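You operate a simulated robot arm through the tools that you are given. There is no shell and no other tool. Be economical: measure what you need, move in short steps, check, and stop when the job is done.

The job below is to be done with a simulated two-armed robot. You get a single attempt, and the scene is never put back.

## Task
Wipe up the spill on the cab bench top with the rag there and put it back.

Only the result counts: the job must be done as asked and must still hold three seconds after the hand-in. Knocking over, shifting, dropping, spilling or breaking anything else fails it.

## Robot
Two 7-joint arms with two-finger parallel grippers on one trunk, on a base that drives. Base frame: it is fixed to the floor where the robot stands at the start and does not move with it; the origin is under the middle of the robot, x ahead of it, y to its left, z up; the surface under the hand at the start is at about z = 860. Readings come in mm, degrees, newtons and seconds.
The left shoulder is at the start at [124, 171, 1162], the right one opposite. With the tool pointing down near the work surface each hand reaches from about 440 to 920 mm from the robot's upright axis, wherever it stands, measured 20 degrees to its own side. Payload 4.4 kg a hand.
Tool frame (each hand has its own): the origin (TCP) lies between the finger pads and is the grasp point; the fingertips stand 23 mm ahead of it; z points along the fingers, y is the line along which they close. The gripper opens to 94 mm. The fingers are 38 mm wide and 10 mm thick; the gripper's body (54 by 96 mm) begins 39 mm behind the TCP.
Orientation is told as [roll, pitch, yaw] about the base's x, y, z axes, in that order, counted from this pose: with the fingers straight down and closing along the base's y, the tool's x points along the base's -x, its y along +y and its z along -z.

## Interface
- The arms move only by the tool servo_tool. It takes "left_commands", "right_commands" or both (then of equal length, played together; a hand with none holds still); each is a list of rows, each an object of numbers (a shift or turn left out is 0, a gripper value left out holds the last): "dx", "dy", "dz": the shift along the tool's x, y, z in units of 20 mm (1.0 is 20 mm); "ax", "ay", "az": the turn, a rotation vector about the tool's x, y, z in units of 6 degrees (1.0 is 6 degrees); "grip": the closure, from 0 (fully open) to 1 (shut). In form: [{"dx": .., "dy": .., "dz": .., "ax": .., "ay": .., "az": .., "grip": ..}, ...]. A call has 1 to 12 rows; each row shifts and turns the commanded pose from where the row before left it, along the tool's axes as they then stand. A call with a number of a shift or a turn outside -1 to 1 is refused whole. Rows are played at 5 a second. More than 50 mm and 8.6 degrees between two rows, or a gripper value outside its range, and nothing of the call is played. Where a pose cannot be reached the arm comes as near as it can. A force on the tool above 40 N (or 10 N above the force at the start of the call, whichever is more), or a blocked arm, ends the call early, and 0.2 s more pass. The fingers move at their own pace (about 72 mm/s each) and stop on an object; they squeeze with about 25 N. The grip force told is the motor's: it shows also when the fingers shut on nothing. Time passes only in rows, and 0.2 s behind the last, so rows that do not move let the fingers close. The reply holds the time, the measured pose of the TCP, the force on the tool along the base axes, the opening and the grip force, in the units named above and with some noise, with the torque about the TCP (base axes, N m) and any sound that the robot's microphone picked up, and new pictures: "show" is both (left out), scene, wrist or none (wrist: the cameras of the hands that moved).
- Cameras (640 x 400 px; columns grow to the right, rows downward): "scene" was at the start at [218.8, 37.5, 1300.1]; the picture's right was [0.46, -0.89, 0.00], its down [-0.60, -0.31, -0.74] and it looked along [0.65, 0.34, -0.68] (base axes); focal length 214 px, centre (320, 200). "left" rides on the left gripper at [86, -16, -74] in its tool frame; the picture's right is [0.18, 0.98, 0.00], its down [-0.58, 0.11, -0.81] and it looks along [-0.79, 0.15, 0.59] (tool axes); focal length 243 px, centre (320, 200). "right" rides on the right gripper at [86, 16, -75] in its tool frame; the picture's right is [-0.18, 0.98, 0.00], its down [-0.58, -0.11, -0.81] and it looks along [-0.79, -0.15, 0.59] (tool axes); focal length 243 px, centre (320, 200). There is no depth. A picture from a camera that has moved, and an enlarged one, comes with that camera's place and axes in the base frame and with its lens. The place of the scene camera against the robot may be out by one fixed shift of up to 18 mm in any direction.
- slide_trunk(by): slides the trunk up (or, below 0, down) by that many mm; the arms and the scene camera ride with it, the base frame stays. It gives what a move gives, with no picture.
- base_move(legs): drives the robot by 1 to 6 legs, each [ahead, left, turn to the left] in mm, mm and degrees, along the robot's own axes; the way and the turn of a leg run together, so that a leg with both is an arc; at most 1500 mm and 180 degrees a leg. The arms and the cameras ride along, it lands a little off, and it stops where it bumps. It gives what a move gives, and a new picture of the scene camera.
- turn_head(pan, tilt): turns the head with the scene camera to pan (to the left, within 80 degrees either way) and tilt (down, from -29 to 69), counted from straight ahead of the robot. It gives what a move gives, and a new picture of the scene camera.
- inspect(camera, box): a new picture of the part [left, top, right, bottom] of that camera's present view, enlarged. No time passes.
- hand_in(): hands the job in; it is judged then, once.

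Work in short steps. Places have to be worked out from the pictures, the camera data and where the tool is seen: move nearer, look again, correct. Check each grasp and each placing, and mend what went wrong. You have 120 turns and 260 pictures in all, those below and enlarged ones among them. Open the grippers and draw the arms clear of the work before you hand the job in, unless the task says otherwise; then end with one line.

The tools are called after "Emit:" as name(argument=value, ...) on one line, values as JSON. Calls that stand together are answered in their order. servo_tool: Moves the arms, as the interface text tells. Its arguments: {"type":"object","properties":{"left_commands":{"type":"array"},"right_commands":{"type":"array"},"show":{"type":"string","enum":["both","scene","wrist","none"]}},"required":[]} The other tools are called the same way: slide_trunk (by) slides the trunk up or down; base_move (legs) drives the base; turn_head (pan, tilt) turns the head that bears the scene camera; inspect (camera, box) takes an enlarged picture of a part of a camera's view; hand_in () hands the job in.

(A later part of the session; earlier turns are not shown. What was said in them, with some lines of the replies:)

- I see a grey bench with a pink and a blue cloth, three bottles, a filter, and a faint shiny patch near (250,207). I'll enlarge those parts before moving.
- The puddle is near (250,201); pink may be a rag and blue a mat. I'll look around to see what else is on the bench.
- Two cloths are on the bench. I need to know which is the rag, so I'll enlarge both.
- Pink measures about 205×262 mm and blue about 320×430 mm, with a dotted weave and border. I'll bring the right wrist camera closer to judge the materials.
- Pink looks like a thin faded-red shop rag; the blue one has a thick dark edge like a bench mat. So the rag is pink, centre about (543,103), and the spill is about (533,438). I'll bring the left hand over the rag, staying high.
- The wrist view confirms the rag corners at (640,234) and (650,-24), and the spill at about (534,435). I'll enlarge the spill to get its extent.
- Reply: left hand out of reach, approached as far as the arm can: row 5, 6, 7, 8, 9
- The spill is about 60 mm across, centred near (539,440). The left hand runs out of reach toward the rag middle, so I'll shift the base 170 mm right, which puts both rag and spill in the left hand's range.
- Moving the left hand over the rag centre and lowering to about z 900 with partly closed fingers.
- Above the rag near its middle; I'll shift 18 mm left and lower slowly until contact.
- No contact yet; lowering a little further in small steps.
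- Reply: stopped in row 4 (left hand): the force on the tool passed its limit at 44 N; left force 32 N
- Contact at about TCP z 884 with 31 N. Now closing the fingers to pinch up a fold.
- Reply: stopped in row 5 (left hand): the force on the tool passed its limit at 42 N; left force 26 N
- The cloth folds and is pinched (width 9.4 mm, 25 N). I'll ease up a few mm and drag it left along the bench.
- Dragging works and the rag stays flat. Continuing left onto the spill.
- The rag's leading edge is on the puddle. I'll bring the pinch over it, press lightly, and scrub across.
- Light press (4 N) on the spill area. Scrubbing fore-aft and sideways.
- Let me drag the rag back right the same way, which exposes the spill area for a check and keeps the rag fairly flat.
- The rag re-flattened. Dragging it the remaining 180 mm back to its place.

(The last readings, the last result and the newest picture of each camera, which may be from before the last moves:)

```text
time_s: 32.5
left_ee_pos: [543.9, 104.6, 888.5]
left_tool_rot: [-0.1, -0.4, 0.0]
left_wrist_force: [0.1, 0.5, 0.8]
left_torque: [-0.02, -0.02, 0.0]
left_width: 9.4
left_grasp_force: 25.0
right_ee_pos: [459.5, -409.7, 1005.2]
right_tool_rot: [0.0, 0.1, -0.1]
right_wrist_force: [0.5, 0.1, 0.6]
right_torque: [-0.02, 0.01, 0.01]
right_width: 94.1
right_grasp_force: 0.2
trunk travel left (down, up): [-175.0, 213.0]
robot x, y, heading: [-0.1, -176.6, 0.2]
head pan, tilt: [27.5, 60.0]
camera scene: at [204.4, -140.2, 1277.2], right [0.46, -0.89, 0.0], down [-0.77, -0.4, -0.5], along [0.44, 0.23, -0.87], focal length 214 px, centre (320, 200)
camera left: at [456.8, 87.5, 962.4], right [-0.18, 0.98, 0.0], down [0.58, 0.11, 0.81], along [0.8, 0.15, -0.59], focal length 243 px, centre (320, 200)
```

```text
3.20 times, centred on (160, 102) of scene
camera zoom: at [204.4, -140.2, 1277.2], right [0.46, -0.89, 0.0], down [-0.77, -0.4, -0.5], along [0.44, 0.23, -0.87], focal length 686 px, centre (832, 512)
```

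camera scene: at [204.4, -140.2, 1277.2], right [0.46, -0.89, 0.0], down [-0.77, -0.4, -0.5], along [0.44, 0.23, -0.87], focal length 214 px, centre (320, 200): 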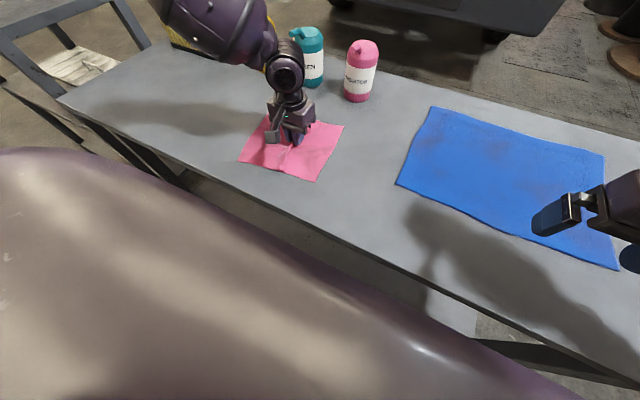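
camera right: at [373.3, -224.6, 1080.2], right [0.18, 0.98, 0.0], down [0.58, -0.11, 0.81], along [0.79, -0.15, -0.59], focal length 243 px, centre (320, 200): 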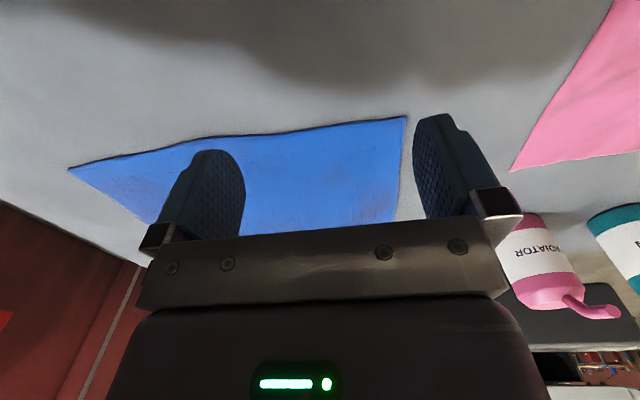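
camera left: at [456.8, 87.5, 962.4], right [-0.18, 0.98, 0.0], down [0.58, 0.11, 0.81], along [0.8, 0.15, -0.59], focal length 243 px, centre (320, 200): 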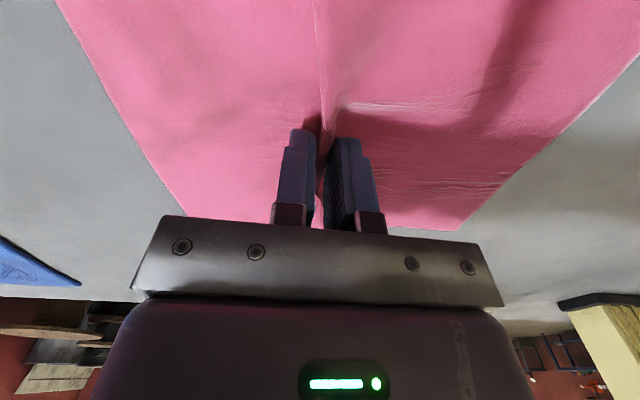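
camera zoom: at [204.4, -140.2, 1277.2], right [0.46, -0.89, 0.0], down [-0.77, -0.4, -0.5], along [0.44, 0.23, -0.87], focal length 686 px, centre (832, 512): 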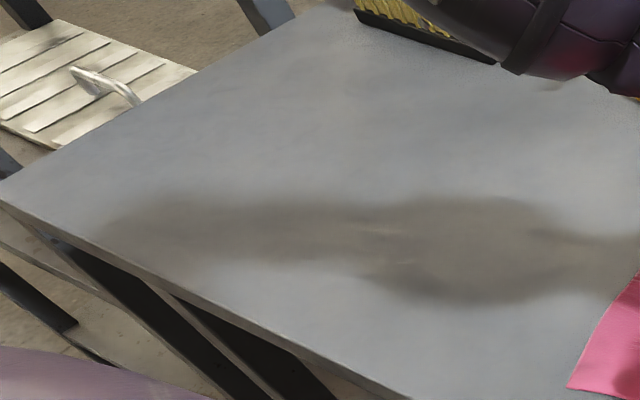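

Mostly clean, but there are faint marks in the shadow near (380,240) in the enlargement. I'll point the head there and enlarge more before letting go.

Emit:
turn_head(pan=50, tilt=42)

Emit:
inspect(camera="scene", box=[240, 140, 400, 240])

```text
time_s: 33.3
left_ee_pos: [544.1, 104.5, 889.6]
left_tool_rot: [-0.3, -0.5, 0.0]
left_wrist_force: [0.2, 0.2, 0.0]
left_torque: [-0.03, 0.03, -0.04]
left_width: 9.5
left_grasp_force: 25.1
right_ee_pos: [459.5, -409.3, 1006.1]
right_tool_rot: [0.0, 0.1, 0.1]
right_wrist_force: [0.2, 0.0, 0.7]
right_torque: [-0.03, -0.01, 0.0]
right_width: 93.6
right_grasp_force: 0.1
trunk travel left (down, up): [-175.0, 213.0]
robot x, y, heading: [-0.8, -173.2, -0.0]
head pan, tilt: [50.0, 42.0]
camera scene: at [198.9, -106.9, 1301.0], right [0.77, -0.64, 0.0], down [-0.43, -0.51, -0.74], along [0.48, 0.57, -0.67], focal length 214 px, centre (320, 200)
```

scene: 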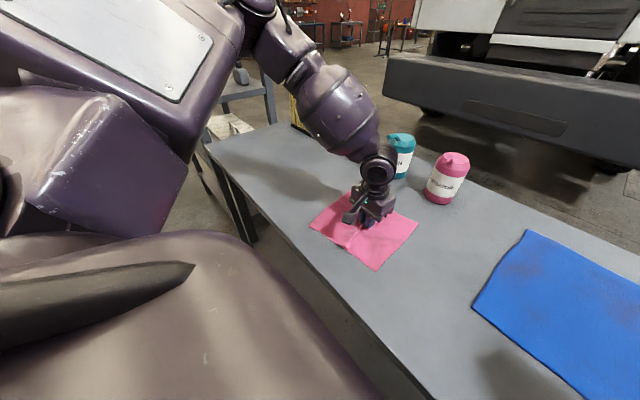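

```text
4.00 times, centred on (320, 190) of scene
camera zoom: at [198.9, -106.9, 1301.0], right [0.77, -0.64, 0.0], down [-0.43, -0.51, -0.74], along [0.48, 0.57, -0.67], focal length 858 px, centre (320, 240)
```

zoom: 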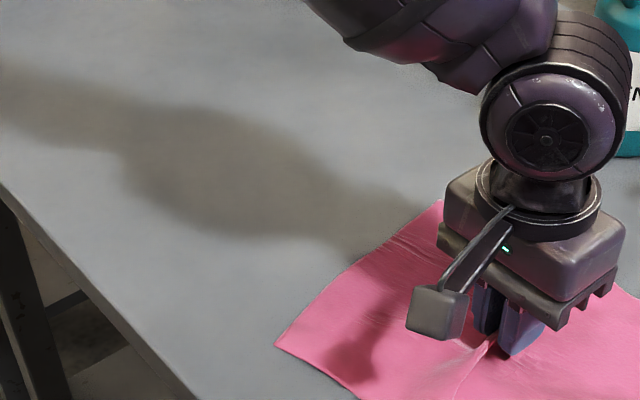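

No puddle is visible from here. One stronger enlargement on the exact spill location (about pixel 296,173).

Emit:
inspect(camera="scene", box=[246, 142, 342, 202])

Emit:
turn_head(pan=27.5, tilt=43)

Emit:
inspect(camera="scene", box=[130, 130, 290, 230])

```text
6.67 times, centred on (294, 172) of scene
camera zoom: at [198.9, -106.9, 1301.0], right [0.77, -0.64, 0.0], down [-0.43, -0.51, -0.74], along [0.48, 0.57, -0.67], focal length 1430 px, centre (493, 387)
```

zoom: 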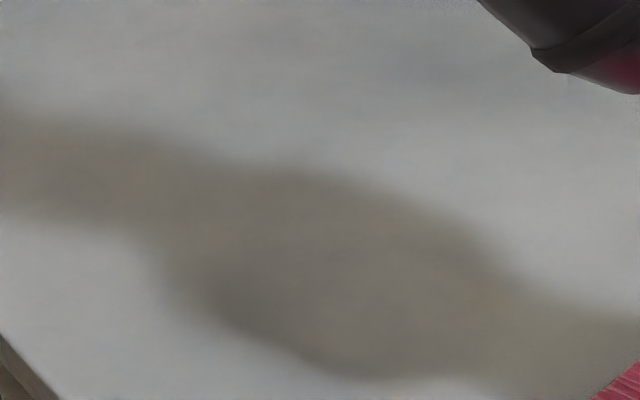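

```text
time_s: 34.2
left_ee_pos: [544.1, 104.2, 889.1]
left_tool_rot: [-0.2, -0.6, 0.0]
left_wrist_force: [-0.3, 0.2, 0.2]
left_torque: [-0.06, 0.0, -0.01]
left_width: 9.4
left_grasp_force: 24.5
right_ee_pos: [459.5, -410.2, 1006.3]
right_tool_rot: [0.1, 0.1, -0.1]
right_wrist_force: [0.4, -0.7, -0.9]
right_torque: [0.01, 0.0, 0.02]
right_width: 94.0
right_grasp_force: 0.2
trunk travel left (down, up): [-175.0, 213.0]
robot x, y, heading: [-0.5, -167.6, -0.1]
head pan, tilt: [27.5, 43.0]
camera scene: at [218.5, -132.5, 1299.6], right [0.46, -0.89, 0.0], down [-0.6, -0.32, -0.73], along [0.65, 0.34, -0.68], focal length 214 px, centre (320, 200)
```

scene: 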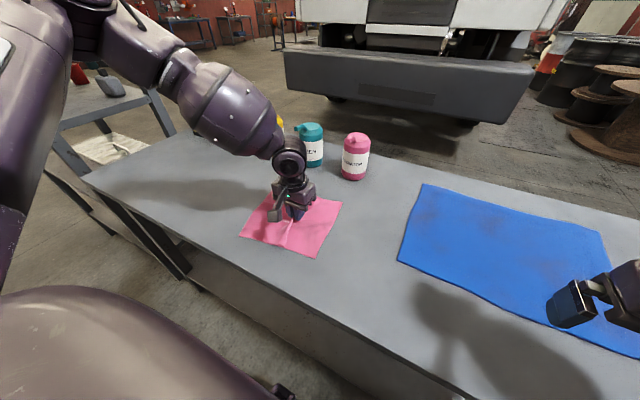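

```text
4.00 times, centred on (210, 180) of scene
camera zoom: at [218.5, -132.5, 1299.6], right [0.46, -0.89, 0.0], down [-0.6, -0.32, -0.73], along [0.65, 0.34, -0.68], focal length 858 px, centre (760, 280)
```

zoom: 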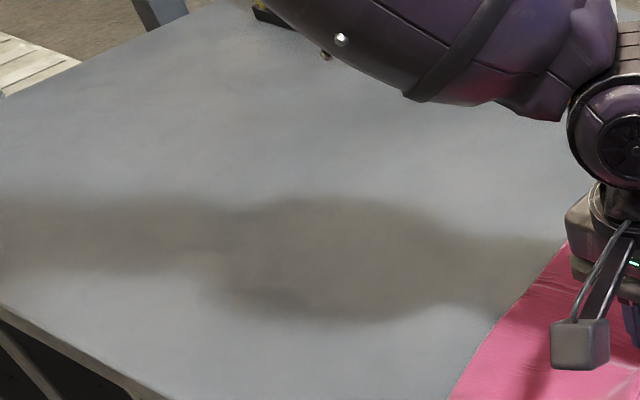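

The bench is clean. Releasing: open the fingers slowly with light pressure so the fold spreads back out.

Emit:
servo_tool(left_commands=[{"dz": 0.15, "grip": 0.9}, {"grip": 0.8}, {"grip": 0.65}, {"grip": 0.5}, {"grip": 0.4}, {"grip": 0.4}], show="wrist")

```text
time_s: 35.6
left_ee_pos: [544.5, 104.8, 885.4]
left_tool_rot: [-0.2, -0.4, 0.0]
left_wrist_force: [0.3, -0.3, 0.3]
left_torque: [-0.01, 0.01, -0.01]
left_width: 56.5
left_grasp_force: 0.0
right_ee_pos: [459.5, -409.5, 1004.8]
right_tool_rot: [0.1, -0.1, 0.0]
right_wrist_force: [-0.2, -0.4, -0.3]
right_torque: [0.02, 0.01, 0.01]
right_width: 93.7
right_grasp_force: 0.2
trunk travel left (down, up): [-175.0, 213.0]
robot x, y, heading: [1.4, -169.8, 0.1]
head pan, tilt: [27.5, 43.0]
camera left: at [456.6, 87.6, 959.3], right [-0.18, 0.98, 0.0], down [0.57, 0.11, 0.81], along [0.8, 0.15, -0.59], focal length 243 px, centre (320, 200)
```

left: 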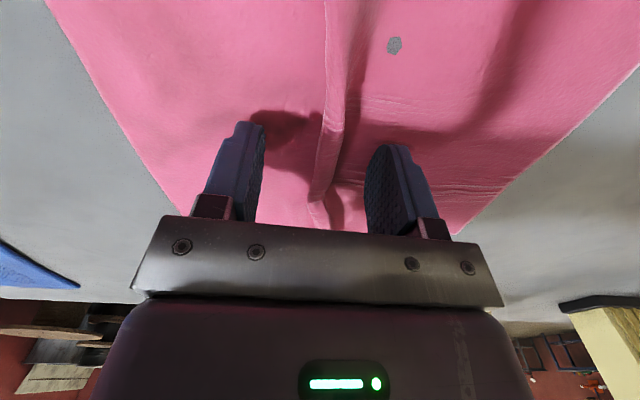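

Released. Lifting straight up and checking the rag stays.

Emit:
servo_tool(left_commands=[{"dz": -0.5}, {"dz": -1}, {"dz": -1}, {"dz": -1}, {"dz": -1}, {"dz": -1}, {"dz": -1, "dy": 0.5}, {"dz": -1, "dy": 1}, {"dz": -1, "dy": 1}, {"dz": -1, "dy": 1}], show="both")

```text
time_s: 37.8
left_ee_pos: [542.6, 174.6, 1074.7]
left_tool_rot: [-0.2, -0.5, 0.0]
left_wrist_force: [-0.3, 0.1, 0.1]
left_torque: [-0.02, -0.02, -0.01]
left_width: 56.6
left_grasp_force: 0.1
right_ee_pos: [459.0, -409.7, 1005.0]
right_tool_rot: [0.1, 0.0, 0.0]
right_wrist_force: [0.1, -0.6, 1.0]
right_torque: [-0.06, -0.03, -0.01]
right_width: 94.1
right_grasp_force: 0.1
trunk travel left (down, up): [-175.0, 213.0]
robot x, y, heading: [-4.4, -174.6, -0.2]
head pan, tilt: [27.5, 43.0]
camera scene: at [218.0, -132.2, 1299.8], right [0.46, -0.89, 0.0], down [-0.6, -0.32, -0.73], along [0.65, 0.34, -0.68], focal length 214 px, centre (320, 200)
camera left: at [454.5, 158.3, 1148.8], right [-0.18, 0.98, -0.01], down [0.57, 0.11, 0.81], along [0.8, 0.15, -0.59], focal length 243 px, centre (320, 200)
```

scene: 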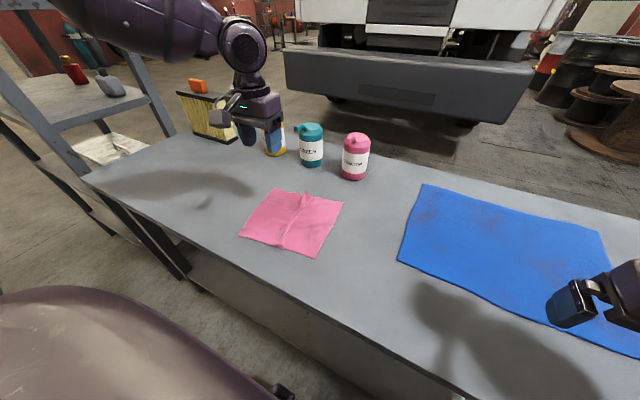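
left: 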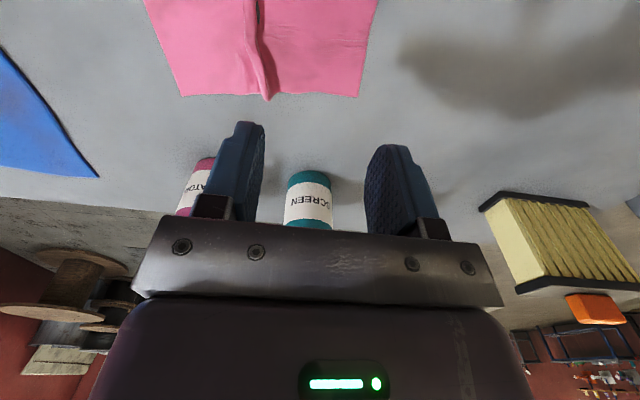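

The rag lies in its old place with a small ruck. I'll draw the left arm clear and take a last close look at the spill area.

Emit:
servo_tool(left_commands=[{"dy": 1, "dx": 0.5, "grip": 0}, {"dy": 1, "dx": 0.7}, {"dy": 1, "dx": 0.7}, {"dy": 1, "dx": 0.7}, {"dy": 1, "dx": 0.7}, {"dy": 1, "dx": 0.7}, {"dy": 1, "dx": 0.7}, {"dy": 1, "dx": 0.7}], show="both")

Emit:
inspect(camera="scene", box=[140, 140, 300, 240])

Emit:
inspect(camera="left", box=[300, 0, 620, 180])

```text
time_s: 39.6
left_ee_pos: [434.0, 336.2, 1073.9]
left_tool_rot: [-0.3, -0.5, 0.0]
left_wrist_force: [-0.9, 0.0, -0.2]
left_torque: [-0.01, -0.02, -0.01]
left_width: 93.8
left_grasp_force: 0.0
right_ee_pos: [458.8, -409.3, 1005.8]
right_tool_rot: [0.0, 0.0, 0.0]
right_wrist_force: [-0.9, -0.7, 0.3]
right_torque: [0.01, 0.02, 0.05]
right_width: 94.0
right_grasp_force: 0.0
trunk travel left (down, up): [-175.0, 213.0]
robot x, y, heading: [-1.8, -173.1, 0.1]
head pan, tilt: [27.5, 43.0]
camera scene: at [218.2, -132.3, 1299.7], right [0.46, -0.89, 0.0], down [-0.6, -0.32, -0.73], along [0.65, 0.34, -0.68], focal length 214 px, centre (320, 200)
camera left: at [346.0, 319.3, 1147.5], right [-0.18, 0.98, 0.0], down [0.57, 0.11, 0.81], along [0.8, 0.15, -0.59], focal length 243 px, centre (320, 200)
```

scene: 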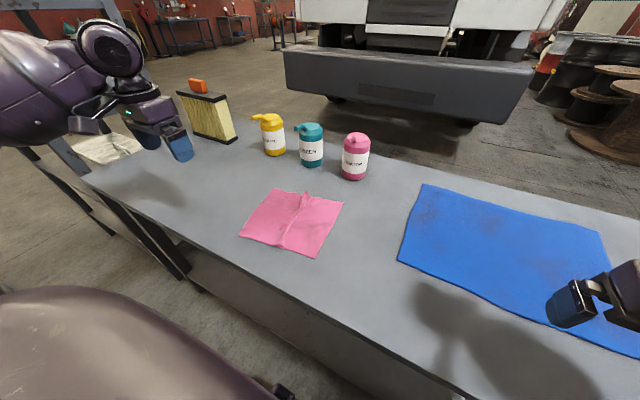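
left: 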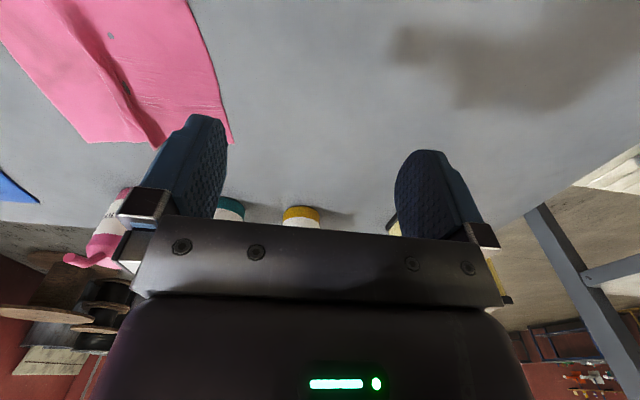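

```text
4.00 times, centred on (220, 190) of scene
camera zoom: at [218.2, -132.3, 1299.7], right [0.46, -0.89, 0.0], down [-0.6, -0.32, -0.73], along [0.65, 0.34, -0.68], focal length 858 px, centre (720, 240)
```

zoom: 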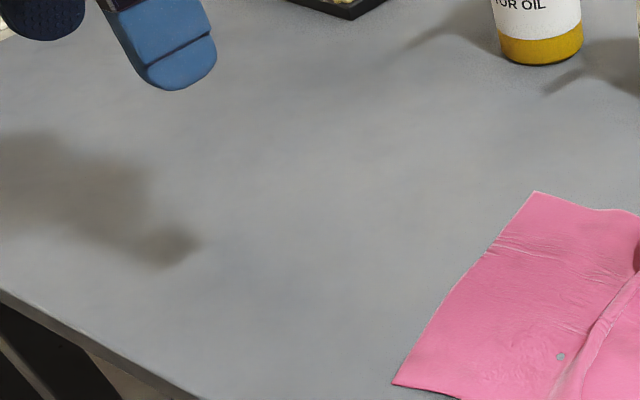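

```text
2.00 times, centred on (460, 90) of left
camera zoom: at [346.0, 319.3, 1147.5], right [-0.18, 0.98, 0.0], down [0.57, 0.11, 0.81], along [0.8, 0.15, -0.59], focal length 485 px, centre (40, 420)
```

zoom: 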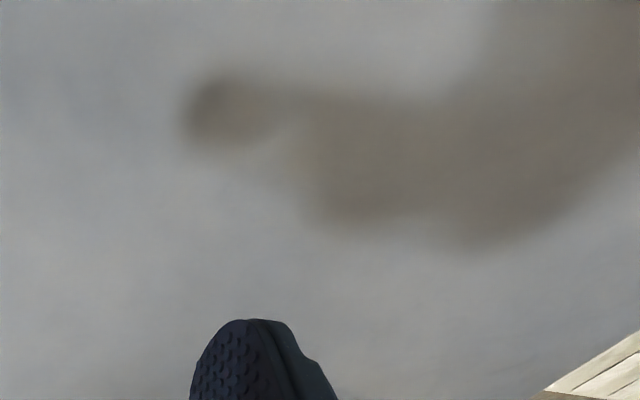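

The spill area is clean, the rag is centred within about 10 mm of its old place, and nothing else has moved. Both arms are clear, so I'm handing in.

Emit:
hand_in()

```text
The job is handed in.
```

I wiped up the spill with the pink rag, and the close-up pictures afterwards show no trace of it. The rag is back within about 10 mm of its old place, with a small ruck in it; I took the pink cloth to be the rag and the blue one to be a bench mat. Nothing else moved in the pictures, both grippers are open and the arms are clear.
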